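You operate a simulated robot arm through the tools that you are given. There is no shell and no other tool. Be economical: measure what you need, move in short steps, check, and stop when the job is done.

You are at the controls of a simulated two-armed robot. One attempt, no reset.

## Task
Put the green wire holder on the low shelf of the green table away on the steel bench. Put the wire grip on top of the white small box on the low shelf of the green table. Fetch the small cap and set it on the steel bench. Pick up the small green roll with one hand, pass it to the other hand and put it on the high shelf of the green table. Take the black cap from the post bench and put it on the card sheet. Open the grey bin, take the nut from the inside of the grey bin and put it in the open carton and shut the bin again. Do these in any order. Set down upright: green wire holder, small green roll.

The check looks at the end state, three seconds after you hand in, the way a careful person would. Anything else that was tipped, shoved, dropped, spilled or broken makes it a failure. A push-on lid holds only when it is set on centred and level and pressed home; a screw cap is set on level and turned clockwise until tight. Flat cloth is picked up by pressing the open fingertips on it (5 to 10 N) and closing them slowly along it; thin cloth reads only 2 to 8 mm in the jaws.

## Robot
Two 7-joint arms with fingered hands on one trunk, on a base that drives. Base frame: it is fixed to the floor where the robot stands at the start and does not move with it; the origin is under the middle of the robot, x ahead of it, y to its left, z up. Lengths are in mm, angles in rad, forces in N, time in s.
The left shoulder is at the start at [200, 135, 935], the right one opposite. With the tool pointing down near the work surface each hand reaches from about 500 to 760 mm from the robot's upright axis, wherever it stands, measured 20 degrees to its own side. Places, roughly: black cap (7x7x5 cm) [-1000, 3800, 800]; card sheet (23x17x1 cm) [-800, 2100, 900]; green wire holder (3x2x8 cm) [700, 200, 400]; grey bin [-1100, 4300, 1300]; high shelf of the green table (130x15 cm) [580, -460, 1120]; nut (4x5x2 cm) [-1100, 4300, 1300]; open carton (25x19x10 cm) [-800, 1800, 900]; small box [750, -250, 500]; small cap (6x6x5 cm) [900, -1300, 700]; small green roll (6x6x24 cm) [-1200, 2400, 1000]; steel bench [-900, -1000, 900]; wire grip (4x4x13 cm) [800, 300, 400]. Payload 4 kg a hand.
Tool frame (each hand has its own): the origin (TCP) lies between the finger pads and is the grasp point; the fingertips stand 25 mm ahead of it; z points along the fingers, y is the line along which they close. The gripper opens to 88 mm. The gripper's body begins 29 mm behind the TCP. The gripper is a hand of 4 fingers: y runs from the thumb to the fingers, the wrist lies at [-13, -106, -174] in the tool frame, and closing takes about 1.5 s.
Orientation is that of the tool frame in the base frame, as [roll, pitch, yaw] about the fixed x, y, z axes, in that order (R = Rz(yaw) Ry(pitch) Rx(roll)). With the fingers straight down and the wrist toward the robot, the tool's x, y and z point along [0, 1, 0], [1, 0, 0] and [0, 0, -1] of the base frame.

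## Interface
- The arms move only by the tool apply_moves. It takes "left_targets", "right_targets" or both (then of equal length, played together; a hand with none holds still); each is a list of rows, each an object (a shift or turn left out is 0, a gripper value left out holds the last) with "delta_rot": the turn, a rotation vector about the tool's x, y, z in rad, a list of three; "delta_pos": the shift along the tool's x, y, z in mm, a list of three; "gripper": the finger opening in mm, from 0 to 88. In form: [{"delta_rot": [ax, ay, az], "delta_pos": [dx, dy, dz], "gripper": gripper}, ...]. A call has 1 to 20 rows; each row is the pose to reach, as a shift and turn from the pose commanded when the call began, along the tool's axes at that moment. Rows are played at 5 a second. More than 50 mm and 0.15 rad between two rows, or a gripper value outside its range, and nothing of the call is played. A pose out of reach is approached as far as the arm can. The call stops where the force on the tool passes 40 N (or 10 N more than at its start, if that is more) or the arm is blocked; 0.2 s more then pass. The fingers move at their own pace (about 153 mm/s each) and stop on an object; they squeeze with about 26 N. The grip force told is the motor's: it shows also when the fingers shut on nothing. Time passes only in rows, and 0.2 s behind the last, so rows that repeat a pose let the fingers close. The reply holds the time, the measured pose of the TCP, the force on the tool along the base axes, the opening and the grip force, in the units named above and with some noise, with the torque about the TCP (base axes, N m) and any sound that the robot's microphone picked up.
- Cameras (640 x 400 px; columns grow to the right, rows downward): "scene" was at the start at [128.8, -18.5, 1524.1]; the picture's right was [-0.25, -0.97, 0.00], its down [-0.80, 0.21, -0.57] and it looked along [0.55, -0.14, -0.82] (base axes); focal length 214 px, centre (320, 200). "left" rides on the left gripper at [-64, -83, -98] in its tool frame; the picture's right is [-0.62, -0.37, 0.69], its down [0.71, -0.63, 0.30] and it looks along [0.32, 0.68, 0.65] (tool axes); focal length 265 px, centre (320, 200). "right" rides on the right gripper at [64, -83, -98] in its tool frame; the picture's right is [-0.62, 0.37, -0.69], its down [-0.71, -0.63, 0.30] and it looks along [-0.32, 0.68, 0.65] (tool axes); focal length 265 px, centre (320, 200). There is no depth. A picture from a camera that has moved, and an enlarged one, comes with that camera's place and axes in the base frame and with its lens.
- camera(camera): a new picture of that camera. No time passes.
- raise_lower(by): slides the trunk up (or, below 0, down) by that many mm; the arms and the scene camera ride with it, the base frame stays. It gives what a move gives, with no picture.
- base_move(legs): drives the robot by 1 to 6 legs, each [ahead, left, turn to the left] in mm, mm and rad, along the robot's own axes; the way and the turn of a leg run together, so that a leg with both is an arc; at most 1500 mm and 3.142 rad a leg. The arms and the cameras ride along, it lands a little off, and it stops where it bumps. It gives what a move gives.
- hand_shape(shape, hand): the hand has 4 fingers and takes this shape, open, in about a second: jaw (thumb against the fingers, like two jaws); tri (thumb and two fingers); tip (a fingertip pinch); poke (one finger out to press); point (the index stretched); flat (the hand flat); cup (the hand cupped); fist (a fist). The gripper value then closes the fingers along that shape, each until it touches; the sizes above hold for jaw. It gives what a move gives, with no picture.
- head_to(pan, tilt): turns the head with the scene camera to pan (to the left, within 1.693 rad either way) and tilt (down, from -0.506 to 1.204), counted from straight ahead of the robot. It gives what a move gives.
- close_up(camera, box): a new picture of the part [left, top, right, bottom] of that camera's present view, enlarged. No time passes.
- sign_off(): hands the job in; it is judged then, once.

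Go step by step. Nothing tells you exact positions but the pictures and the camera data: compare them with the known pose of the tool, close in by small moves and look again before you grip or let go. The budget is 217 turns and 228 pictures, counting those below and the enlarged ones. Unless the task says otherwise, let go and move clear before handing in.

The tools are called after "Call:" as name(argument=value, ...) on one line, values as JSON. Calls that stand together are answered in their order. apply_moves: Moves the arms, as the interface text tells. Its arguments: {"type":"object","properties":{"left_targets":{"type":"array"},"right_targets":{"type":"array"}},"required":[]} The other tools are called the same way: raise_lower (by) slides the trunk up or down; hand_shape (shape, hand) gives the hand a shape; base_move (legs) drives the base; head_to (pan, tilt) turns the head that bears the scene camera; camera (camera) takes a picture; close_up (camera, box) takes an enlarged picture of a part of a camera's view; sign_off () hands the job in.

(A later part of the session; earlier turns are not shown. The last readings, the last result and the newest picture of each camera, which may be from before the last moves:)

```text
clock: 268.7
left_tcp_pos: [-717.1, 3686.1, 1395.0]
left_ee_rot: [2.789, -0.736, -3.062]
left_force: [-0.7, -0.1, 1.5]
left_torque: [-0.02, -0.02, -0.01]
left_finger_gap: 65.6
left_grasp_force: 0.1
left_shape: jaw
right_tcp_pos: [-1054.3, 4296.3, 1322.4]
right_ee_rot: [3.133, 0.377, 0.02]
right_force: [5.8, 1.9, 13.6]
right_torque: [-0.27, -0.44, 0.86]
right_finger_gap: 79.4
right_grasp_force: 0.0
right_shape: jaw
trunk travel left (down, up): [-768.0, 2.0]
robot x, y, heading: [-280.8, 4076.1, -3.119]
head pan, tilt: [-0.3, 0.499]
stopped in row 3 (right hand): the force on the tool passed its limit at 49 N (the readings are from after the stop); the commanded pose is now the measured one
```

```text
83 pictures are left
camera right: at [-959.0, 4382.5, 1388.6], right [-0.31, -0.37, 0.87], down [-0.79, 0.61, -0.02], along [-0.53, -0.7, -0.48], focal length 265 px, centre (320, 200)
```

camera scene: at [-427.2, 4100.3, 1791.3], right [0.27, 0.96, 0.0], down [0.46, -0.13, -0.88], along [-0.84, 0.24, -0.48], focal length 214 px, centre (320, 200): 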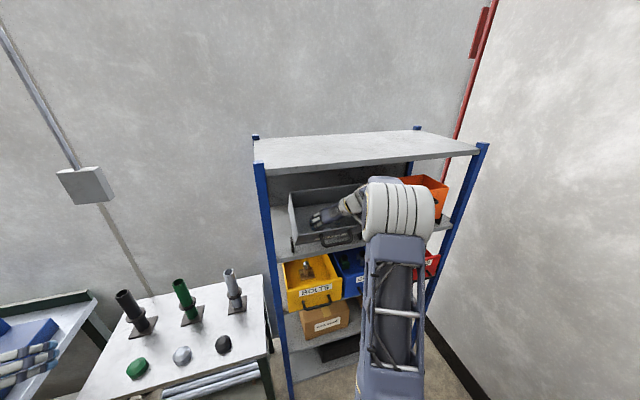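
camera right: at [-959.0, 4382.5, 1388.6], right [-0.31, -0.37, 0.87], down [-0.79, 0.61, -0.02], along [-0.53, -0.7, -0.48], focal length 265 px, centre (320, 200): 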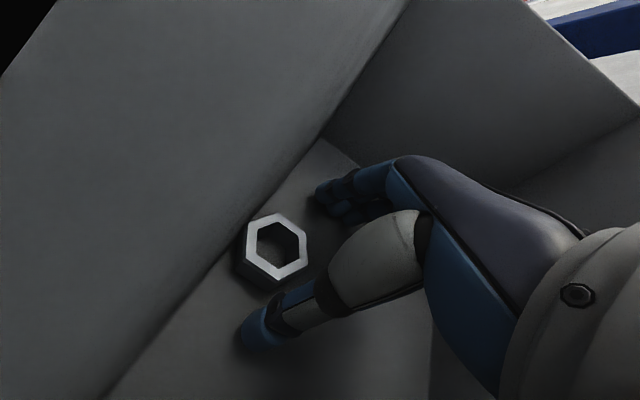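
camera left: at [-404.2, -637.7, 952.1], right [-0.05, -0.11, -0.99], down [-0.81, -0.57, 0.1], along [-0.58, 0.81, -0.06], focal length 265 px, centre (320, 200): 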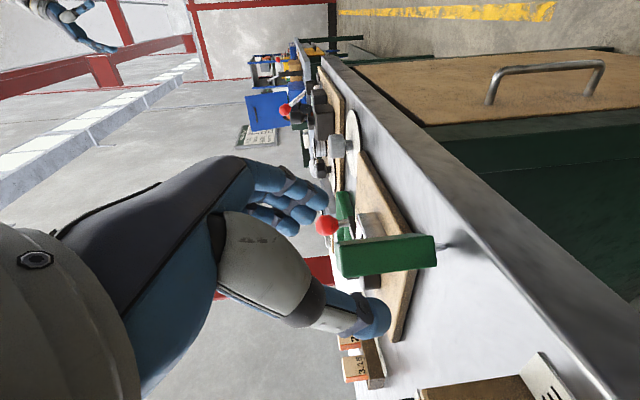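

The outer finger touches the front wall beside the nut. I'll back out a little and try the fingertip pinch shape.

Call:
apply_moves(right_targets=[{"delta_pos": [0, 0, -20]}, {"delta_pos": [0, 0, -35]}])

Call:
hand_shape(shape="tip", hand="right")

Call:
camera(camera="right")

```text
clock: 269.3
left_tcp_pos: [-719.1, 3684.6, 1395.3]
left_ee_rot: [2.788, -0.735, -3.059]
left_force: [-0.2, -0.2, -0.1]
left_torque: [0.02, 0.0, -0.01]
left_finger_gap: 65.8
left_grasp_force: 0.0
left_shape: jaw
right_tcp_pos: [-1041.8, 4296.9, 1350.6]
right_ee_rot: [3.135, 0.375, 0.019]
right_force: [-0.2, 0.4, -0.2]
right_torque: [0.0, 0.02, -0.02]
right_finger_gap: 80.0
right_grasp_force: 0.1
right_shape: jaw
trunk travel left (down, up): [-768.0, 2.0]
robot x, y, heading: [-282.4, 4081.7, -3.121]
head pan, tilt: [-0.3, 0.499]
```

```text
clock: 270.2
left_tcp_pos: [-717.6, 3686.1, 1394.8]
left_ee_rot: [2.786, -0.734, -3.057]
left_force: [-0.3, 0.0, -0.4]
left_torque: [0.02, 0.01, -0.03]
left_finger_gap: 65.8
left_grasp_force: 0.1
left_shape: jaw
right_tcp_pos: [-1041.7, 4297.1, 1351.4]
right_ee_rot: [3.133, 0.374, 0.017]
right_force: [-0.3, 0.1, -0.4]
right_torque: [-0.01, -0.01, 0.02]
right_finger_gap: 87.9
right_grasp_force: 0.1
right_shape: tip
trunk travel left (down, up): [-768.0, 2.0]
robot x, y, heading: [-280.2, 4080.6, -3.12]
head pan, tilt: [-0.3, 0.499]
```

```text
82 pictures are left
camera right: at [-947.2, 4382.9, 1419.0], right [-0.32, -0.37, 0.87], down [-0.79, 0.61, -0.03], along [-0.53, -0.7, -0.49], focal length 265 px, centre (320, 200)
```

right: 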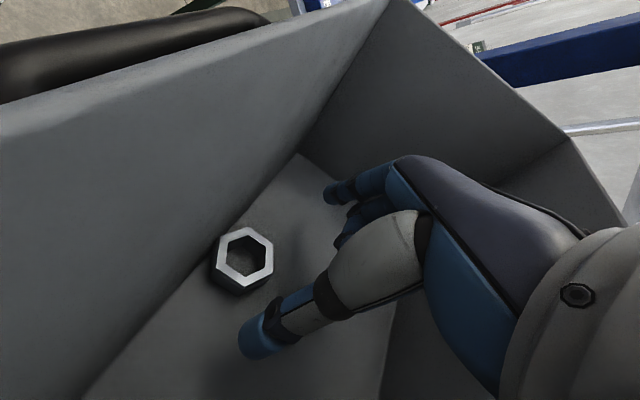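

The pinch shape suits: nut is at tool (≈6, 1, 85). Advance in small steps.

Call:
apply_moves(right_targets=[{"delta_pos": [-3, 1, 20]}, {"delta_pos": [-3, 1, 40]}, {"delta_pos": [-3, 1, 47]}, {"delta_pos": [-3, 1, 53]}, {"delta_pos": [-3, 1, 58]}, {"delta_pos": [-3, 1, 58]}])

Call:
camera(camera="right")

```text
clock: 271.1
left_tcp_pos: [-716.8, 3684.3, 1396.1]
left_ee_rot: [2.79, -0.734, -3.06]
left_force: [-0.3, -0.3, 0.9]
left_torque: [-0.01, -0.03, 0.04]
left_finger_gap: 65.9
left_grasp_force: 0.0
left_shape: jaw
right_tcp_pos: [-1061.2, 4292.3, 1317.7]
right_ee_rot: [3.132, 0.386, 0.023]
right_force: [8.4, -0.9, 15.3]
right_torque: [0.57, -0.4, 0.1]
right_finger_gap: 87.8
right_grasp_force: 0.0
right_shape: tip
trunk travel left (down, up): [-768.0, 2.0]
robot x, y, heading: [-282.9, 4077.7, -3.121]
head pan, tilt: [-0.3, 0.499]
stopped in row 4 (right hand): the force on the tool passed its limit at 50 N (the readings are from after the stop); the commanded pose is now the measured one
```

```text
81 pictures are left
camera right: at [-967.2, 4378.8, 1384.7], right [-0.3, -0.37, 0.88], down [-0.79, 0.61, -0.02], along [-0.53, -0.7, -0.48], focal length 265 px, centre (320, 200)
```

right: 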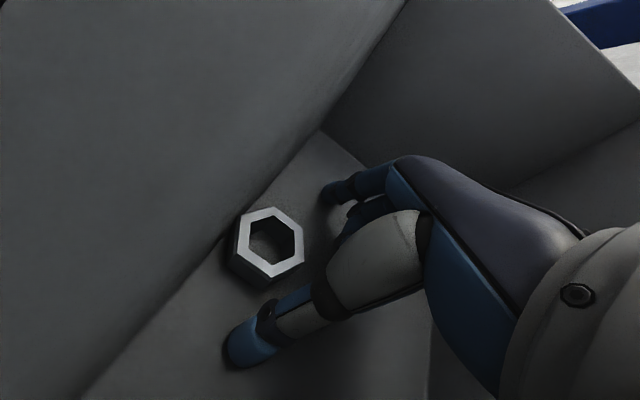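

The opened thumb tip touches the floor first. Back off 10 mm, narrow the pinch to ~60 and advance again.

Call:
apply_moves(right_targets=[{"delta_pos": [0, 0, -12], "gripper": 62}, {"delta_pos": [0, 0, -12], "gripper": 62}, {"delta_pos": [0, 2, -6]}, {"delta_pos": [0, 2, 0]}, {"delta_pos": [0, 2, 5]}, {"delta_pos": [0, 2, 10]}, {"delta_pos": [0, 2, 15]}])

Call:
camera(camera="right")

```text
clock: 272.2
left_tcp_pos: [-717.3, 3685.1, 1395.4]
left_ee_rot: [2.791, -0.736, -3.061]
left_force: [0.5, -0.1, -0.5]
left_torque: [0.01, -0.01, 0.02]
left_finger_gap: 65.6
left_grasp_force: 0.0
left_shape: jaw
right_tcp_pos: [-1061.5, 4290.9, 1319.8]
right_ee_rot: [3.132, 0.389, 0.024]
right_force: [13.0, 0.2, 13.6]
right_torque: [0.14, -0.47, 0.2]
right_finger_gap: 6.8
right_grasp_force: 26.4
right_shape: tip
trunk travel left (down, up): [-768.0, 2.0]
robot x, y, heading: [-278.0, 4078.5, -3.12]
head pan, tilt: [-0.3, 0.499]
stopped in row 5 (right hand): the force on the tool passed its limit at 47 N (the readings are from after the stop); the commanded pose is now the measured one
```

```text
80 pictures are left
camera right: at [-966.7, 4378.2, 1386.8], right [-0.3, -0.37, 0.88], down [-0.79, 0.61, -0.02], along [-0.53, -0.7, -0.48], focal length 265 px, centre (320, 200)
```

right: 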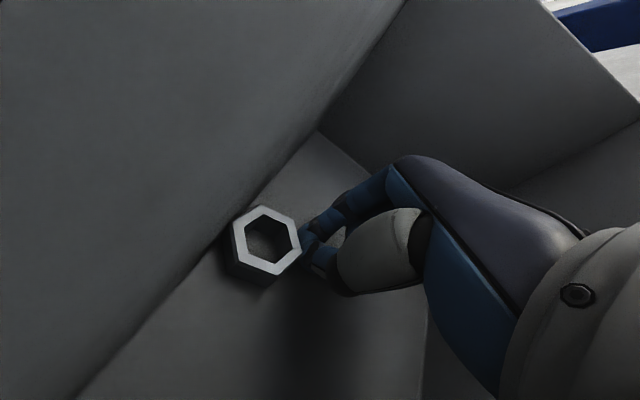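

Pinch shape closes too shallow. Return to jaw, narrowed to 64, shift 10 mm back from the front wall, and advance again.

Call:
apply_moves(right_targets=[{"delta_pos": [0, 0, -20], "gripper": 88}, {"delta_pos": [0, 0, -30], "gripper": 88}, {"delta_pos": [0, 0, -30], "gripper": 88}])

Call:
hand_shape(shape="jaw", hand="right")

Call:
apply_moves(right_targets=[{"delta_pos": [-5, 0, 0], "gripper": 64}, {"delta_pos": [-10, 0, 0], "gripper": 64}, {"delta_pos": [-10, 0, 15], "gripper": 64}, {"delta_pos": [-10, 0, 30]}, {"delta_pos": [-10, 0, 38]}, {"delta_pos": [-10, 0, 46]}, {"delta_pos": [-10, 0, 52]}, {"delta_pos": [-10, 0, 58]}, {"delta_pos": [-10, 0, 64]}])

Call:
camera(camera="right")

```text
clock: 273.0
left_tcp_pos: [-716.4, 3685.7, 1395.6]
left_ee_rot: [2.788, -0.735, -3.057]
left_force: [-0.8, 0.5, 1.1]
left_torque: [0.0, -0.01, -0.03]
left_finger_gap: 66.0
left_grasp_force: 0.0
left_shape: jaw
right_tcp_pos: [-1051.5, 4292.5, 1346.9]
right_ee_rot: [3.131, 0.385, 0.024]
right_force: [0.6, -0.5, -0.4]
right_torque: [-0.02, 0.05, 0.01]
right_finger_gap: 87.6
right_grasp_force: 0.0
right_shape: tip
trunk travel left (down, up): [-768.0, 2.0]
robot x, y, heading: [-279.5, 4076.7, -3.12]
head pan, tilt: [-0.3, 0.499]
```

```text
clock: 273.9
left_tcp_pos: [-719.1, 3685.3, 1396.2]
left_ee_rot: [2.789, -0.733, -3.059]
left_force: [0.2, -1.0, 0.0]
left_torque: [-0.01, 0.01, 0.02]
left_finger_gap: 65.8
left_grasp_force: 0.0
left_shape: jaw
right_tcp_pos: [-1050.1, 4291.9, 1346.3]
right_ee_rot: [3.13, 0.386, 0.02]
right_force: [0.7, -0.4, 0.4]
right_torque: [-0.01, 0.03, 0.01]
right_finger_gap: 87.7
right_grasp_force: 0.2
right_shape: jaw
trunk travel left (down, up): [-768.0, 2.0]
robot x, y, heading: [-278.8, 4079.0, -3.117]
head pan, tilt: [-0.3, 0.499]
```

```text
clock: 275.0
left_tcp_pos: [-717.9, 3684.6, 1395.8]
left_ee_rot: [2.788, -0.736, -3.06]
left_force: [0.0, 0.1, -0.3]
left_torque: [0.02, 0.02, 0.03]
left_finger_gap: 65.7
left_grasp_force: 0.1
left_shape: jaw
right_tcp_pos: [-1073.6, 4291.0, 1328.4]
right_ee_rot: [3.131, 0.397, 0.029]
right_force: [3.9, 1.4, 15.0]
right_torque: [-0.05, -0.51, 0.83]
right_finger_gap: 63.3
right_grasp_force: 0.1
right_shape: jaw
trunk travel left (down, up): [-768.0, 2.0]
robot x, y, heading: [-279.7, 4080.6, -3.124]
head pan, tilt: [-0.3, 0.499]
stopped in row 5 (right hand): the force on the tool passed its limit at 49 N (the readings are from after the stop); the commanded pose is now the measured one
```

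```text
79 pictures are left
camera right: at [-978.1, 4376.9, 1393.8], right [-0.29, -0.37, 0.88], down [-0.8, 0.61, -0.01], along [-0.53, -0.7, -0.47], focal length 265 px, centre (320, 200)
```

right: 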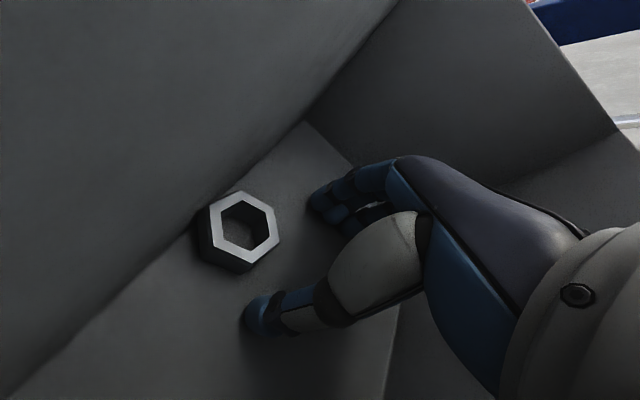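

The fingertips are meeting the sloped floor; the nut is now at tool (26,0). I'll lift 6 mm, shift 21 mm toward the nut, and close gently there.

Call:
apply_moves(right_targets=[{"delta_pos": [0, 0, -8], "gripper": 72}, {"delta_pos": [11, 0, -6]}, {"delta_pos": [21, 0, -3]}, {"delta_pos": [21, 0, 0]}, {"delta_pos": [21, 0, 0], "gripper": 60}, {"delta_pos": [21, 0, 0], "gripper": 50}, {"delta_pos": [21, 0, 0], "gripper": 42}, {"delta_pos": [21, 0, 0], "gripper": 34}, {"delta_pos": [21, 0, 0], "gripper": 26}, {"delta_pos": [21, 0, 0], "gripper": 18}, {"delta_pos": [21, 0, 0], "gripper": 10}, {"delta_pos": [21, 0, 0], "gripper": 10}])

Call:
camera(camera="right")

```text
clock: 276.2
left_tcp_pos: [-717.1, 3684.4, 1395.3]
left_ee_rot: [2.789, -0.736, -3.059]
left_force: [-0.6, -0.4, -0.7]
left_torque: [-0.01, -0.01, -0.01]
left_finger_gap: 65.7
left_grasp_force: 0.1
left_shape: jaw
right_tcp_pos: [-1054.5, 4289.3, 1323.0]
right_ee_rot: [3.13, 0.402, 0.031]
right_force: [4.0, -0.6, 12.8]
right_torque: [-0.23, -0.32, 0.82]
right_finger_gap: 61.0
right_grasp_force: 0.0
right_shape: jaw
trunk travel left (down, up): [-768.0, 2.0]
robot x, y, heading: [-285.0, 4078.2, -3.119]
head pan, tilt: [-0.3, 0.499]
stopped in row 5 (right hand): the force on the tool passed its limit at 42 N (the readings are from after the stop); the commanded pose is now the measured one
```

```text
78 pictures are left
camera right: at [-959.9, 4376.5, 1387.6], right [-0.29, -0.37, 0.88], down [-0.8, 0.6, -0.01], along [-0.53, -0.71, -0.47], focal length 265 px, centre (320, 200)
```

right: 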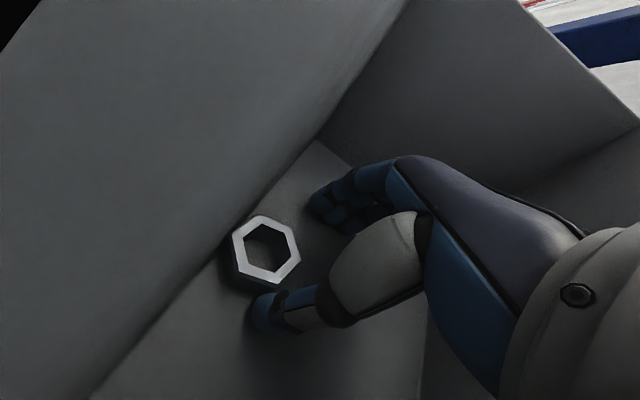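

I need to find what is touching. Test: lift, shift 25 mm left (away from the right bin wall) and try descending again.

Call:
apply_moves(right_targets=[{"delta_pos": [0, 0, -12], "gripper": 70}, {"delta_pos": [0, 25, -12]}, {"delta_pos": [0, 25, -4]}, {"delta_pos": [0, 25, 4]}, {"delta_pos": [0, 25, 12]}, {"delta_pos": [0, 25, 20]}])

Call:
camera(camera="right")

Call:
close_up(camera="scene", box=[270, 140, 450, 260])

```text
clock: 277.3
left_tcp_pos: [-717.5, 3686.7, 1395.7]
left_ee_rot: [2.787, -0.733, -3.06]
left_force: [0.0, -0.4, 0.7]
left_torque: [-0.01, -0.01, 0.01]
left_finger_gap: 65.7
left_grasp_force: 0.0
left_shape: jaw
right_tcp_pos: [-1057.2, 4265.3, 1323.2]
right_ee_rot: [3.134, 0.41, 0.033]
right_force: [6.8, 3.9, 16.5]
right_torque: [-0.19, -0.54, 1.06]
right_finger_gap: 69.7
right_grasp_force: 0.0
right_shape: jaw
trunk travel left (down, up): [-768.0, 2.0]
robot x, y, heading: [-279.1, 4078.9, -3.12]
head pan, tilt: [-0.3, 0.499]
stopped in row 5 (right hand): the force on the tool passed its limit at 48 N (the readings are from after the stop); the commanded pose is now the measured one
```

```text
77 pictures are left
camera right: at [-961.0, 4352.0, 1387.4], right [-0.28, -0.37, 0.89], down [-0.8, 0.6, 0.0], along [-0.53, -0.71, -0.47], focal length 265 px, centre (320, 200)
```

right: 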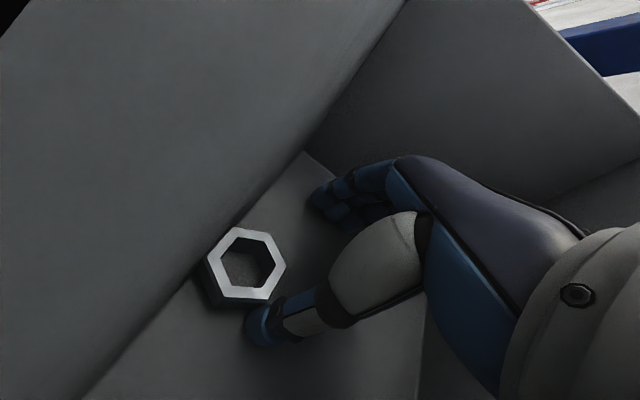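

```text
3.33 times, centred on (360, 200) of scene
camera zoom: at [-427.7, 4101.3, 1791.0], right [0.28, 0.96, 0.0], down [0.46, -0.13, -0.88], along [-0.84, 0.24, -0.48], focal length 715 px, centre (187, 200)
```

zoom: 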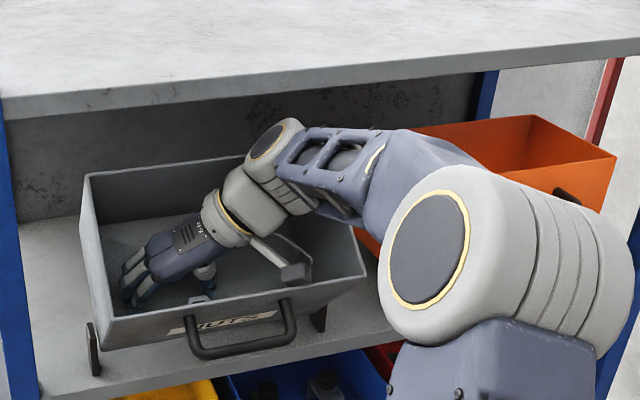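

The nut is actually closer than I assumed: about 40 mm toward the thumb side. I'll lift, shift 38 mm right and 6 mm forward, stay 4 mm off the floor, and close.

Call:
apply_moves(right_targets=[{"delta_pos": [0, 0, -22], "gripper": 86}, {"delta_pos": [3, -20, -22]}, {"delta_pos": [6, -38, -22]}, {"delta_pos": [6, -38, -12]}, {"delta_pos": [6, -38, -4]}, {"delta_pos": [6, -38, -4]}])

Call:
camera(camera="right")

```text
clock: 278.7
left_tcp_pos: [-715.8, 3685.7, 1395.5]
left_ee_rot: [2.786, -0.734, -3.057]
left_force: [-1.1, 0.3, -0.3]
left_torque: [-0.02, 0.03, 0.0]
left_finger_gap: 65.4
left_grasp_force: 0.1
left_shape: jaw
right_tcp_pos: [-1052.8, 4303.4, 1327.0]
right_ee_rot: [3.135, 0.411, 0.029]
right_force: [-2.3, 4.2, 38.8]
right_torque: [3.46, -4.31, 0.69]
right_finger_gap: 85.8
right_grasp_force: 0.0
right_shape: jaw
trunk travel left (down, up): [-768.0, 2.0]
robot x, y, heading: [-280.5, 4073.5, -3.12]
head pan, tilt: [-0.3, 0.499]
```

```text
75 pictures are left
camera right: at [-955.8, 4390.5, 1390.3], right [-0.28, -0.37, 0.89], down [-0.8, 0.6, 0.0], along [-0.54, -0.7, -0.47], focal length 265 px, centre (320, 200)
```

right: 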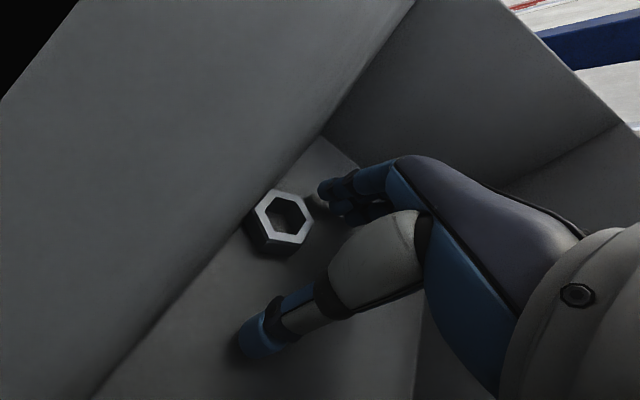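

The camera housing is pressing the rim. I'll lift, pitch 0.12 rad steeper, nudge toward the nut (now at ≈(18,6)), and close.

Call:
apply_moves(right_targets=[{"delta_pos": [0, 3, -10]}, {"delta_pos": [0, 4, -10], "delta_rot": [0, 0.12, 0]}, {"delta_pos": [6, 5, -6], "delta_rot": [0, 0.12, 0]}, {"delta_pos": [7, 5, 0], "delta_rot": [0, 0.12, 0]}, {"delta_pos": [7, 5, 2], "delta_rot": [0, 0.12, 0]}, {"delta_pos": [7, 5, 2], "delta_rot": [0, 0.12, 0], "gripper": 70}, {"delta_pos": [7, 5, 2], "delta_rot": [0, 0.12, 0], "gripper": 58}, {"delta_pos": [7, 5, 2], "delta_rot": [0, 0.12, 0], "gripper": 46}, {"delta_pos": [7, 5, 2], "delta_rot": [0, 0.12, 0], "gripper": 34}, {"delta_pos": [7, 5, 2], "delta_rot": [0, 0.12, 0], "gripper": 22}, {"delta_pos": [7, 5, 2], "delta_rot": [0, 0.12, 0], "gripper": 10}, {"delta_pos": [7, 5, 2], "delta_rot": [0, 0.12, 0], "gripper": 10}])

Call:
camera(camera="right")

```text
clock: 281.3
left_tcp_pos: [-717.8, 3683.9, 1396.3]
left_ee_rot: [2.787, -0.734, -3.059]
left_force: [0.1, 0.6, 0.3]
left_torque: [-0.01, 0.01, -0.02]
left_finger_gap: 65.5
left_grasp_force: 0.1
left_shape: jaw
right_tcp_pos: [-1046.1, 4299.7, 1317.8]
right_ee_rot: [3.135, 0.288, 0.031]
right_force: [-0.6, -0.8, 10.1]
right_torque: [-0.05, 0.16, -0.04]
right_finger_gap: 28.1
right_grasp_force: 26.3
right_shape: jaw
trunk travel left (down, up): [-768.0, 2.0]
robot x, y, heading: [-279.3, 4079.1, -3.12]
head pan, tilt: [-0.3, 0.499]
```

```text
74 pictures are left
camera right: at [-959.0, 4385.4, 1393.0], right [-0.39, -0.37, 0.84], down [-0.79, 0.6, -0.09], along [-0.47, -0.7, -0.53], focal length 265 px, centre (320, 200)
```

right: 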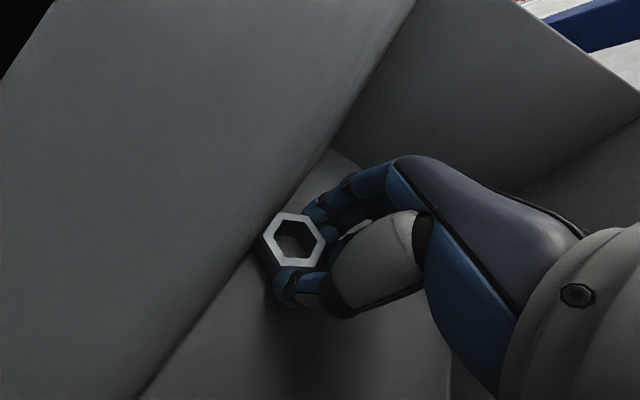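

The nut is gripped. Lift it out parallel to the front wall.

Call:
apply_moves(right_targets=[{"delta_pos": [0, 0, -12], "gripper": 5}, {"delta_pos": [4, 0, -30]}, {"delta_pos": [18, 0, -62]}, {"delta_pos": [34, 0, -98]}, {"delta_pos": [52, 0, -138]}, {"delta_pos": [70, 0, -178]}, {"delta_pos": [70, 0, -178]}])

Call:
camera(camera="right")

```text
clock: 282.9
left_tcp_pos: [-719.2, 3684.8, 1395.3]
left_ee_rot: [2.787, -0.733, -3.059]
left_force: [0.3, 0.4, -0.4]
left_torque: [-0.01, -0.03, 0.02]
left_finger_gap: 65.7
left_grasp_force: 0.0
left_shape: jaw
right_tcp_pos: [-927.4, 4304.2, 1467.6]
right_ee_rot: [3.132, 0.285, 0.031]
right_force: [0.5, -0.6, -0.1]
right_torque: [-0.01, 0.01, 0.01]
right_finger_gap: 27.3
right_grasp_force: 26.0
right_shape: jaw
trunk travel left (down, up): [-768.0, 2.0]
robot x, y, heading: [-280.2, 4077.5, -3.115]
head pan, tilt: [-0.3, 0.499]
```

```text
73 pictures are left
camera right: at [-841.0, 4389.7, 1542.4], right [-0.39, -0.37, 0.84], down [-0.79, 0.6, -0.1], along [-0.47, -0.7, -0.53], focal length 265 px, centre (320, 200)
```

right: 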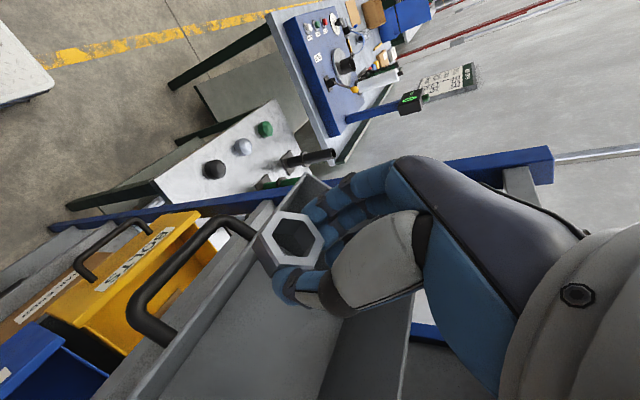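

Nut secured. Now shut the bin: bring the right hand in front of the handle and push the handle back with the hand's edge.

Call:
apply_moves(right_targets=[{"delta_pos": [40, 0, -12]}, {"delta_pos": [77, 0, -23]}, {"delta_pos": [87, 0, 10]}, {"delta_pos": [97, 0, 45]}, {"delta_pos": [107, 0, 80]}, {"delta_pos": [113, 0, 102]}])

Call:
close_up(camera="scene", box=[255, 120, 475, 260])

```text
clock: 284.3
left_tcp_pos: [-717.3, 3685.0, 1395.2]
left_ee_rot: [2.789, -0.735, -3.061]
left_force: [0.7, -1.2, -0.1]
left_torque: [0.03, 0.0, 0.01]
left_finger_gap: 65.8
left_grasp_force: 0.0
left_shape: jaw
right_tcp_pos: [-848.1, 4304.2, 1338.7]
right_ee_rot: [3.135, 0.286, 0.031]
right_force: [-0.2, -0.1, -2.0]
right_torque: [0.03, -0.01, 0.0]
right_finger_gap: 27.0
right_grasp_force: 26.2
right_shape: jaw
trunk travel left (down, up): [-768.0, 2.0]
robot x, y, heading: [-281.9, 4075.8, -3.117]
head pan, tilt: [-0.3, 0.499]
```

```text
2.86 times, centred on (365, 190) of scene
camera zoom: at [-428.8, 4101.1, 1790.8], right [0.28, 0.96, 0.0], down [0.46, -0.13, -0.88], along [-0.84, 0.24, -0.48], focal length 613 px, centre (191, 229)
```

zoom: 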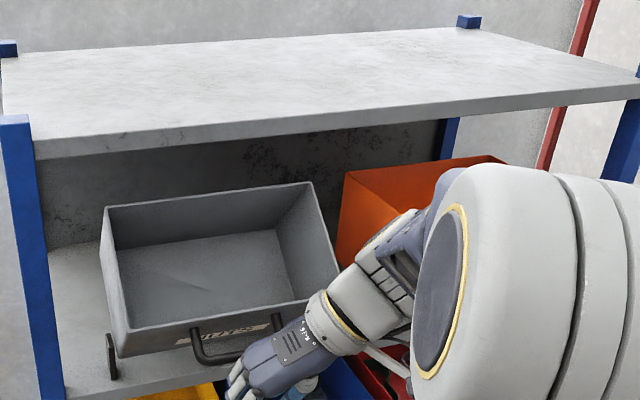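

Call:
apply_moves(right_targets=[{"delta_pos": [11, 0, 38]}, {"delta_pos": [-13, 0, 45]}, {"delta_pos": [-27, 0, 47]}, {"delta_pos": [-41, 0, 47]}, {"delta_pos": [-55, 0, 46]}, {"delta_pos": [-69, 0, 43]}, {"delta_pos": [-82, 0, 38]}, {"delta_pos": [-94, 0, 32]}, {"delta_pos": [-104, 0, 28]}])

Call:
close_up(camera="scene", box=[255, 120, 475, 260])

```text
clock: 286.3
left_tcp_pos: [-718.6, 3684.7, 1395.4]
left_ee_rot: [2.788, -0.735, -3.06]
left_force: [-0.8, -0.3, -0.8]
left_torque: [-0.01, 0.01, 0.02]
left_finger_gap: 65.5
left_grasp_force: 0.1
left_shape: jaw
right_tcp_pos: [-955.8, 4300.1, 1341.4]
right_ee_rot: [3.134, 0.286, 0.031]
right_force: [-0.4, 0.0, -1.5]
right_torque: [0.03, 0.01, -0.01]
right_finger_gap: 26.9
right_grasp_force: 26.0
right_shape: jaw
trunk travel left (down, up): [-768.0, 2.0]
robot x, y, heading: [-279.7, 4076.8, -3.118]
head pan, tilt: [-0.3, 0.499]
```

```text
2.86 times, centred on (365, 190) of scene
camera zoom: at [-428.9, 4101.2, 1790.8], right [0.28, 0.96, 0.0], down [0.46, -0.13, -0.88], along [-0.84, 0.24, -0.48], focal length 613 px, centre (191, 229)
```

zoom: 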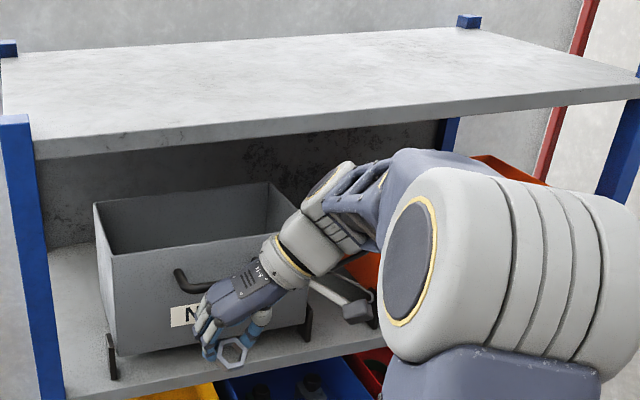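

The bin swung shut. Back the base away and verify.

Call:
base_move(legs=[[-130, 0, 0]])

Call:
apply_moves(right_targets=[{"delta_pos": [45, 0, -10]}, {"delta_pos": [60, 0, -55]}, {"delta_pos": [60, -20, -100]}, {"delta_pos": [60, -60, -120]}])

Call:
close_up(camera="scene", box=[200, 120, 420, 260])

```text
clock: 287.6
left_tcp_pos: [-586.8, 3688.4, 1395.4]
left_ee_rot: [2.789, -0.733, -3.064]
left_force: [0.5, 0.1, 0.5]
left_torque: [0.01, -0.01, 0.0]
left_finger_gap: 65.8
left_grasp_force: 0.1
left_shape: jaw
right_tcp_pos: [-823.9, 4305.6, 1341.1]
right_ee_rot: [3.134, 0.286, 0.029]
right_force: [0.7, 0.1, -0.6]
right_torque: [-0.02, -0.01, 0.05]
right_finger_gap: 27.2
right_grasp_force: 26.3
right_shape: jaw
trunk travel left (down, up): [-768.0, 2.0]
robot x, y, heading: [-151.6, 4078.8, -3.127]
head pan, tilt: [-0.3, 0.499]
```

```text
clock: 288.6
left_tcp_pos: [-587.4, 3688.6, 1396.6]
left_ee_rot: [2.786, -0.733, -3.062]
left_force: [0.1, 0.2, 0.4]
left_torque: [0.02, -0.03, -0.02]
left_finger_gap: 65.5
left_grasp_force: 0.0
left_shape: jaw
right_tcp_pos: [-735.9, 4367.8, 1439.7]
right_ee_rot: [3.132, 0.287, 0.028]
right_force: [0.5, -0.1, -1.1]
right_torque: [0.04, -0.01, 0.0]
right_finger_gap: 26.6
right_grasp_force: 26.1
right_shape: jaw
trunk travel left (down, up): [-768.0, 2.0]
robot x, y, heading: [-146.5, 4081.8, -3.12]
head pan, tilt: [-0.3, 0.499]
```

```text
2.86 times, centred on (310, 190) of scene
camera zoom: at [-296.9, 4103.8, 1790.8], right [0.28, 0.96, 0.0], down [0.46, -0.13, -0.88], along [-0.84, 0.24, -0.48], focal length 613 px, centre (349, 229)
```

zoom: 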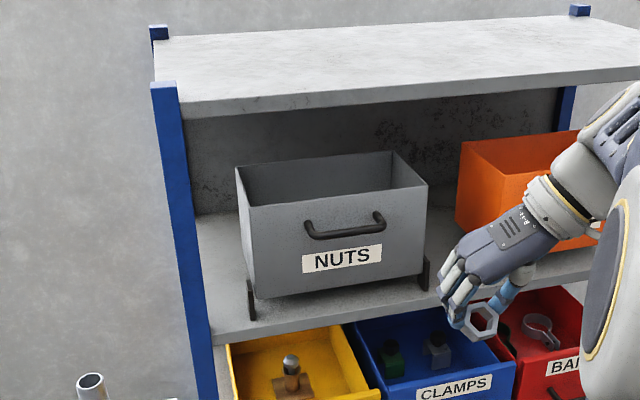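

Bin is shut. Now the black cap: reorient the left hand to point down and tuck the right hand (holding the nut) back; then lower the trunk and approach the post bench.

Call:
apply_moves(left_targets=[{"delta_rot": [0.063, -0.026, -0.118]}, {"delta_rot": [0.127, -0.052, -0.235]}, {"delta_rot": [0.19, -0.078, -0.353]}, {"delta_rot": [0.254, -0.104, -0.471]}, {"delta_rot": [0.317, -0.13, -0.588]}, {"delta_rot": [0.38, -0.156, -0.706]}, {"delta_rot": [0.444, -0.183, -0.824]}, {"delta_rot": [0.507, -0.209, -0.942]}, {"delta_rot": [0.57, -0.235, -1.059]}, {"delta_rot": [0.634, -0.261, -1.177]}, {"delta_rot": [0.697, -0.287, -1.295]}, {"delta_rot": [0.761, -0.313, -1.412]}, {"delta_rot": [0.824, -0.339, -1.53]}, {"delta_rot": [0.824, -0.339, -1.53]}], right_targets=[{"delta_pos": [32, 0, -25]}, {"delta_pos": [64, 0, -50]}, {"delta_pos": [96, 0, -75]}, {"delta_pos": [127, 0, -100]}, {"delta_pos": [127, 0, -100]}, {"delta_pos": [127, 0, -100]}, {"delta_pos": [127, 0, -100]}, {"delta_pos": [127, 0, -100]}, {"delta_pos": [127, 0, -100]}, {"delta_pos": [127, 0, -100]}, {"delta_pos": [127, 0, -100]}, {"delta_pos": [127, 0, -100]}, {"delta_pos": [127, 0, -100]}, {"delta_pos": [127, 0, -100]}])

Call:
raise_lower(by=-228)

Call:
base_move(legs=[[200, 0, 0]])

Call:
head_to(pan=0.3, tilt=0.8)

Call:
camera(camera="scene")

Call:
camera(camera="left")

```text
clock: 291.6
left_tcp_pos: [-586.9, 3688.7, 1395.3]
left_ee_rot: [3.141, 0.0, -1.572]
left_force: [-0.6, -0.2, 0.7]
left_torque: [0.0, -0.05, -0.01]
left_finger_gap: 65.8
left_grasp_force: 0.1
left_shape: jaw
right_tcp_pos: [-584.2, 4374.5, 1500.2]
right_ee_rot: [3.134, 0.286, 0.027]
right_force: [0.2, 0.3, -1.0]
right_torque: [-0.01, 0.01, 0.01]
right_finger_gap: 26.7
right_grasp_force: 26.2
right_shape: jaw
trunk travel left (down, up): [-768.0, 2.0]
robot x, y, heading: [-148.7, 4077.3, -3.121]
head pan, tilt: [-0.3, 0.499]
```

```text
clock: 294.0
left_tcp_pos: [-587.5, 3689.8, 1167.7]
left_ee_rot: [3.14, 0.001, -1.573]
left_force: [-0.2, 0.1, -0.3]
left_torque: [0.0, 0.0, 0.01]
left_finger_gap: 65.9
left_grasp_force: 0.1
left_shape: jaw
right_tcp_pos: [-582.3, 4373.7, 1271.7]
right_ee_rot: [3.132, 0.287, 0.027]
right_force: [1.1, 0.2, -0.8]
right_torque: [-0.02, -0.02, -0.01]
right_finger_gap: 27.0
right_grasp_force: 25.5
right_shape: jaw
trunk travel left (down, up): [-540.0, 230.0]
robot x, y, heading: [-150.8, 4082.4, -3.122]
head pan, tilt: [-0.3, 0.499]
```

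```text
clock: 295.6
left_tcp_pos: [-791.6, 3688.0, 1166.9]
left_ee_rot: [3.141, 0.0, -1.579]
left_force: [-0.9, 0.0, -0.5]
left_torque: [0.0, -0.01, 0.02]
left_finger_gap: 65.8
left_grasp_force: 0.1
left_shape: jaw
right_tcp_pos: [-785.8, 4373.1, 1271.7]
right_ee_rot: [3.134, 0.287, 0.022]
right_force: [0.0, 0.3, -1.4]
right_torque: [0.03, 0.01, 0.01]
right_finger_gap: 26.9
right_grasp_force: 25.5
right_shape: jaw
trunk travel left (down, up): [-540.0, 230.0]
robot x, y, heading: [-350.4, 4076.7, -3.129]
head pan, tilt: [-0.3, 0.499]
```

```text
clock: 296.6
left_tcp_pos: [-790.9, 3686.7, 1167.5]
left_ee_rot: [3.141, 0.001, -1.577]
left_force: [-0.1, 0.6, -0.9]
left_torque: [0.01, 0.01, 0.02]
left_finger_gap: 65.8
left_grasp_force: 0.1
left_shape: jaw
right_tcp_pos: [-785.2, 4372.1, 1272.0]
right_ee_rot: [3.132, 0.286, 0.024]
right_force: [0.2, 0.4, -0.1]
right_torque: [0.01, -0.01, 0.01]
right_finger_gap: 27.0
right_grasp_force: 25.8
right_shape: jaw
trunk travel left (down, up): [-540.0, 230.0]
robot x, y, heading: [-353.4, 4075.4, -3.127]
head pan, tilt: [0.3, 0.799]
```

```text
69 pictures are left
camera scene: at [-488.7, 4051.0, 1536.9], right [-0.31, 0.95, 0.0], down [0.68, 0.22, -0.7], along [-0.66, -0.22, -0.72], focal length 214 px, centre (320, 200)
```

scene: 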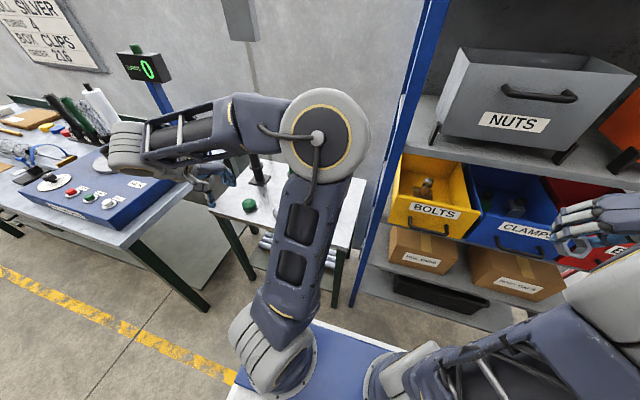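

```text
68 pictures are left
camera left: at [-707.6, 3750.9, 1265.4], right [0.37, 0.62, -0.69], down [0.63, -0.72, -0.3], along [-0.69, -0.32, -0.65], focal length 265 px, centre (320, 200)
```

left: 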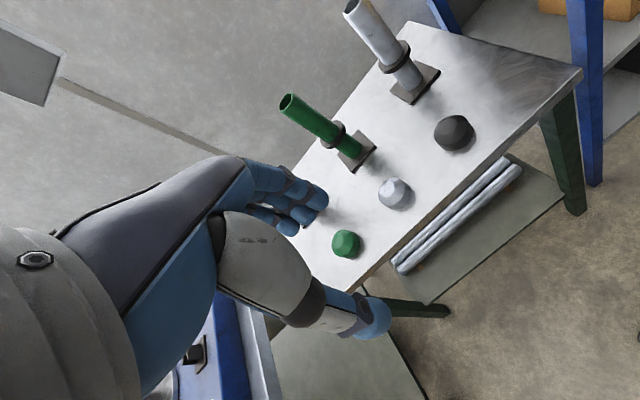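

Black cap at about (-1035,3838). Move the left hand above it (z≈930) and look.

Call:
apply_moves(left_targets=[{"delta_pos": [-17, 27, 26], "gripper": 88}, {"delta_pos": [-33, 54, 53]}, {"delta_pos": [-50, 82, 79]}, {"delta_pos": [-67, 109, 105]}, {"delta_pos": [-83, 136, 132]}, {"delta_pos": [-100, 163, 158]}, {"delta_pos": [-117, 190, 184]}, {"delta_pos": [-133, 218, 211]}, {"delta_pos": [-150, 245, 237]}, {"delta_pos": [-150, 245, 237]}])

Call:
camera(camera="left")

```text
clock: 298.8
left_tcp_pos: [-1036.7, 3839.5, 930.3]
left_ee_rot: [-3.142, -0.002, -1.576]
left_force: [-0.1, 0.1, 0.1]
left_torque: [0.05, 0.0, -0.02]
left_finger_gap: 87.9
left_grasp_force: 0.1
left_shape: jaw
right_tcp_pos: [-784.6, 4372.1, 1272.4]
right_ee_rot: [3.132, 0.286, 0.023]
right_force: [-0.4, 0.2, -0.2]
right_torque: [0.02, 0.03, 0.02]
right_finger_gap: 26.7
right_grasp_force: 25.6
right_shape: jaw
trunk travel left (down, up): [-540.0, 230.0]
robot x, y, heading: [-351.5, 4077.7, -3.126]
head pan, tilt: [0.3, 0.799]
```

```text
67 pictures are left
camera left: at [-952.9, 3903.5, 1028.0], right [0.37, 0.62, -0.69], down [0.63, -0.72, -0.3], along [-0.69, -0.32, -0.65], focal length 265 px, centre (320, 200)
```

left: 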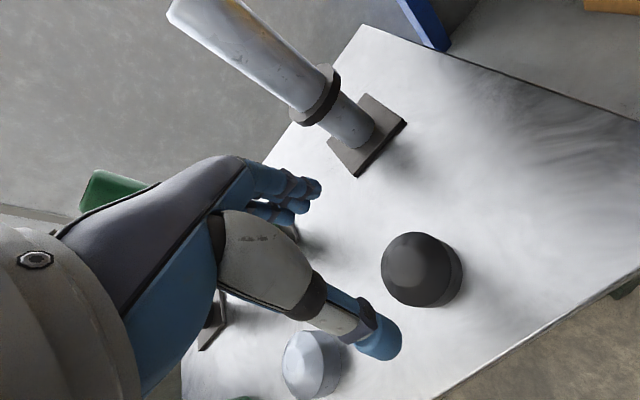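

Aligned within 2 mm. Lower to TCP z≈808 in steps and close.

Call:
apply_moves(left_targets=[{"delta_pos": [-1, 2, 40]}, {"delta_pos": [-1, 2, 75]}, {"delta_pos": [-1, 2, 100]}, {"delta_pos": [-1, 2, 114]}, {"delta_pos": [-1, 2, 121]}, {"delta_pos": [-1, 2, 121]}])

Call:
camera(camera="left")

```text
clock: 300.2
left_tcp_pos: [-1037.2, 3839.8, 809.3]
left_ee_rot: [3.14, 0.001, -1.579]
left_force: [-0.7, 0.4, 0.4]
left_torque: [-0.01, 0.05, 0.01]
left_finger_gap: 88.3
left_grasp_force: 0.1
left_shape: jaw
right_tcp_pos: [-784.4, 4372.3, 1272.1]
right_ee_rot: [3.133, 0.287, 0.024]
right_force: [-0.1, -0.6, -0.6]
right_torque: [0.0, 0.01, 0.01]
right_finger_gap: 26.9
right_grasp_force: 26.6
right_shape: jaw
trunk travel left (down, up): [-540.0, 230.0]
robot x, y, heading: [-349.3, 4079.4, -3.131]
head pan, tilt: [0.3, 0.799]
```

```text
66 pictures are left
camera left: at [-953.9, 3903.1, 907.3], right [0.37, 0.62, -0.69], down [0.63, -0.72, -0.3], along [-0.69, -0.32, -0.65], focal length 265 px, centre (320, 200)
```

left: 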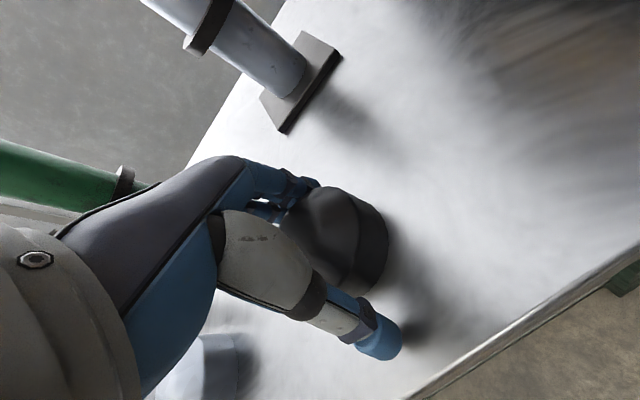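

Cap sits between thumb and fingers. Close and lift a little.

Call:
apply_moves(left_targets=[{"delta_pos": [-3, 0, -1], "gripper": 80}, {"delta_pos": [-3, 0, -2], "gripper": 70}, {"delta_pos": [-3, 0, -2], "gripper": 60}, {"delta_pos": [-3, 0, -2], "gripper": 50}, {"delta_pos": [-3, 0, -2], "gripper": 40}, {"delta_pos": [-3, 0, -2], "gripper": 40}, {"delta_pos": [-3, 0, -2], "gripper": 40}, {"delta_pos": [-3, 0, -10]}, {"delta_pos": [-3, 0, -25]}, {"delta_pos": [-3, 0, -60]}, {"delta_pos": [-3, 0, -60]}])

Call:
camera(camera="left")

```text
clock: 302.6
left_tcp_pos: [-1036.5, 3842.4, 870.3]
left_ee_rot: [3.141, 0.002, -1.578]
left_force: [-0.2, 0.0, -1.6]
left_torque: [-0.02, 0.0, -0.02]
left_finger_gap: 58.5
left_grasp_force: 25.9
left_shape: jaw
right_tcp_pos: [-784.7, 4371.9, 1272.1]
right_ee_rot: [3.133, 0.287, 0.024]
right_force: [-0.3, 0.0, -0.8]
right_torque: [-0.01, -0.01, 0.01]
right_finger_gap: 26.8
right_grasp_force: 25.7
right_shape: jaw
trunk travel left (down, up): [-540.0, 230.0]
robot x, y, heading: [-355.8, 4079.5, -3.125]
head pan, tilt: [0.3, 0.799]
```

```text
65 pictures are left
camera left: at [-952.8, 3906.2, 967.8], right [0.37, 0.62, -0.69], down [0.63, -0.72, -0.3], along [-0.69, -0.32, -0.65], focal length 265 px, centre (320, 200)
```

left: 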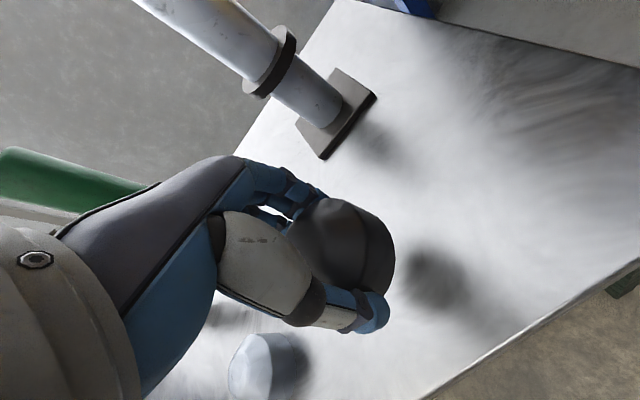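

Black cap is held. Raise it, back off and drive to the card sheet.

Call:
apply_moves(left_targets=[{"delta_pos": [0, -8, -45]}, {"delta_pos": [0, -16, -90]}, {"delta_pos": [0, -24, -135]}, {"delta_pos": [0, -32, -180]}, {"delta_pos": [0, -40, -225]}, {"delta_pos": [0, -48, -270]}, {"delta_pos": [0, -56, -310]}])

Call:
base_move(legs=[[-240, 0, 0], [0, 850, 0], [0, 850, 0]])

Call:
head_to(pan=0.3, tilt=0.8)

Call:
camera(camera="scene")

Call:
camera(camera="left")

```text
clock: 304.2
left_tcp_pos: [-977.6, 3842.5, 1179.8]
left_ee_rot: [-3.139, 0.0, -1.578]
left_force: [-0.5, -0.7, -0.9]
left_torque: [0.01, 0.01, 0.02]
left_finger_gap: 58.1
left_grasp_force: 26.0
left_shape: jaw
right_tcp_pos: [-784.6, 4371.3, 1271.8]
right_ee_rot: [3.134, 0.288, 0.025]
right_force: [0.2, -0.5, -1.0]
right_torque: [0.01, 0.0, 0.02]
right_finger_gap: 26.9
right_grasp_force: 25.8
right_shape: jaw
trunk travel left (down, up): [-540.0, 230.0]
robot x, y, heading: [-350.9, 4076.3, -3.13]
head pan, tilt: [0.3, 0.799]
```

```text
clock: 314.3
left_tcp_pos: [-717.3, 2143.5, 1180.3]
left_ee_rot: [-3.141, 0.001, -1.582]
left_force: [0.3, 0.7, -1.2]
left_torque: [-0.01, 0.01, 0.01]
left_finger_gap: 57.9
left_grasp_force: 26.4
left_shape: jaw
right_tcp_pos: [-522.0, 2670.5, 1272.4]
right_ee_rot: [3.133, 0.287, 0.018]
right_force: [0.4, 0.2, -1.0]
right_torque: [-0.01, 0.01, 0.01]
right_finger_gap: 26.7
right_grasp_force: 25.5
right_shape: jaw
trunk travel left (down, up): [-540.0, 230.0]
robot x, y, heading: [-87.5, 2371.5, -3.136]
head pan, tilt: [0.3, 0.799]
```

```text
clock: 314.9
left_tcp_pos: [-718.8, 2142.8, 1179.4]
left_ee_rot: [3.14, 0.0, -1.583]
left_force: [-0.6, -0.1, -1.3]
left_torque: [0.04, -0.03, -0.01]
left_finger_gap: 57.8
left_grasp_force: 26.0
left_shape: jaw
right_tcp_pos: [-522.0, 2671.1, 1270.9]
right_ee_rot: [3.133, 0.286, 0.017]
right_force: [0.6, 0.6, -1.3]
right_torque: [0.02, 0.0, 0.01]
right_finger_gap: 26.9
right_grasp_force: 25.7
right_shape: jaw
trunk travel left (down, up): [-540.0, 230.0]
robot x, y, heading: [-91.6, 2375.7, -3.132]
head pan, tilt: [0.3, 0.799]
```

```text
64 pictures are left
camera scene: at [-226.9, 2348.2, 1536.8], right [-0.3, 0.95, 0.0], down [0.68, 0.22, -0.7], along [-0.66, -0.21, -0.72], focal length 214 px, centre (320, 200)
```

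scene: 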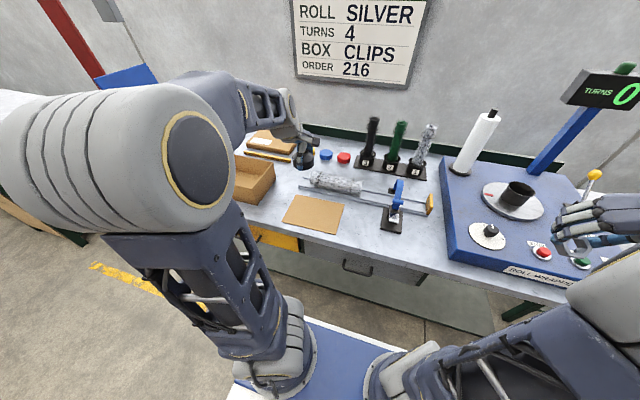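

```text
63 pictures are left
camera left: at [-634.1, 2206.2, 1277.7], right [0.38, 0.61, -0.69], down [0.62, -0.72, -0.3], along [-0.69, -0.32, -0.65], focal length 265 px, centre (320, 200)
```

left: 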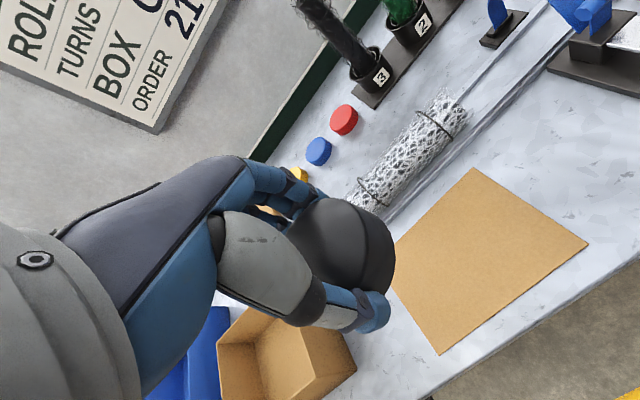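

Card sheet centre is about (-779,2141) at z≈835. Move the cap over it and lower to ~40 mm above.

Call:
apply_moves(left_targets=[{"delta_pos": [1, 14, 40]}, {"delta_pos": [2, 28, 80]}, {"delta_pos": [3, 42, 120]}, {"delta_pos": [4, 56, 160]}, {"delta_pos": [4, 61, 200]}, {"delta_pos": [4, 61, 235]}, {"delta_pos": [4, 61, 260]}, {"delta_pos": [4, 61, 260]}])

Call:
camera(camera="left")

Call:
close_up(camera="scene", box=[240, 140, 400, 260])

```text
clock: 316.7
left_tcp_pos: [-777.1, 2141.0, 920.0]
left_ee_rot: [3.141, -0.002, -1.583]
left_force: [-0.8, -0.3, -1.0]
left_torque: [0.04, -0.01, -0.01]
left_finger_gap: 58.3
left_grasp_force: 25.7
left_shape: jaw
right_tcp_pos: [-521.3, 2670.6, 1271.1]
right_ee_rot: [3.132, 0.286, 0.018]
right_force: [-0.2, -0.1, -1.7]
right_torque: [0.02, -0.02, 0.04]
right_finger_gap: 26.7
right_grasp_force: 25.8
right_shape: jaw
trunk travel left (down, up): [-540.0, 230.0]
robot x, y, heading: [-92.1, 2374.1, -3.136]
head pan, tilt: [0.3, 0.799]
```

```text
62 pictures are left
camera left: at [-693.6, 2202.9, 1016.9], right [0.38, 0.61, -0.69], down [0.62, -0.72, -0.3], along [-0.69, -0.32, -0.65], focal length 265 px, centre (320, 200)
```

left: 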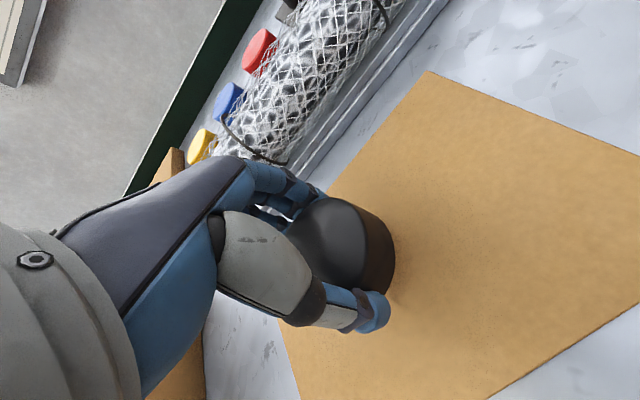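

```text
3.33 times, centred on (320, 200) of scene
camera zoom: at [-226.8, 2348.2, 1536.8], right [-0.3, 0.95, 0.0], down [0.68, 0.22, -0.7], along [-0.66, -0.21, -0.72], focal length 715 px, centre (320, 200)
```

zoom: 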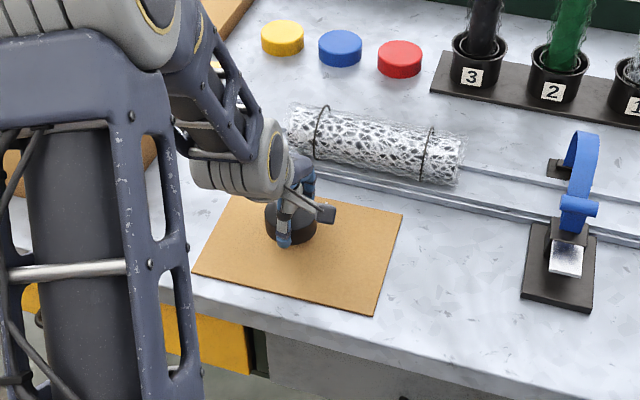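

Call:
apply_moves(left_targets=[{"delta_pos": [0, 0, 15]}, {"delta_pos": [0, 0, 28]}, {"delta_pos": [0, 0, 33]}, {"delta_pos": [0, 0, 36]}, {"delta_pos": [0, 0, 39]}, {"delta_pos": [0, 0, 42]}, {"delta_pos": [0, 0, 45]}, {"delta_pos": [0, 0, 48]}, {"delta_pos": [0, 0, 51]}, {"delta_pos": [0, 0, 54]}])

Call:
camera(camera="left")

```text
clock: 317.7
left_tcp_pos: [-781.9, 2140.7, 889.2]
left_ee_rot: [3.126, -0.005, -1.583]
left_force: [3.0, 0.1, 20.2]
left_torque: [0.04, -0.29, 0.01]
left_finger_gap: 55.4
left_grasp_force: 25.6
left_shape: jaw
right_tcp_pos: [-520.8, 2673.1, 1270.2]
right_ee_rot: [3.133, 0.288, 0.019]
right_force: [0.1, 0.1, -1.4]
right_torque: [-0.02, 0.01, 0.03]
right_finger_gap: 26.4
right_grasp_force: 26.5
right_shape: jaw
trunk travel left (down, up): [-540.0, 230.0]
robot x, y, heading: [-86.2, 2372.5, -3.134]
head pan, tilt: [0.3, 0.799]
stopped in row 4 (left hand): the force on the tool passed its limit at 45 N (the readings are from after the stop); the commanded pose is now the measured one
```

```text
60 pictures are left
camera left: at [-696.4, 2203.8, 986.4], right [0.36, 0.61, -0.7], down [0.62, -0.72, -0.31], along [-0.7, -0.32, -0.64], focal length 265 px, centre (320, 200)
```

left: 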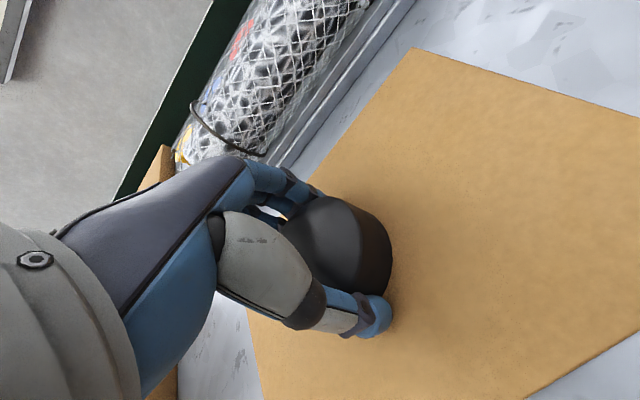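

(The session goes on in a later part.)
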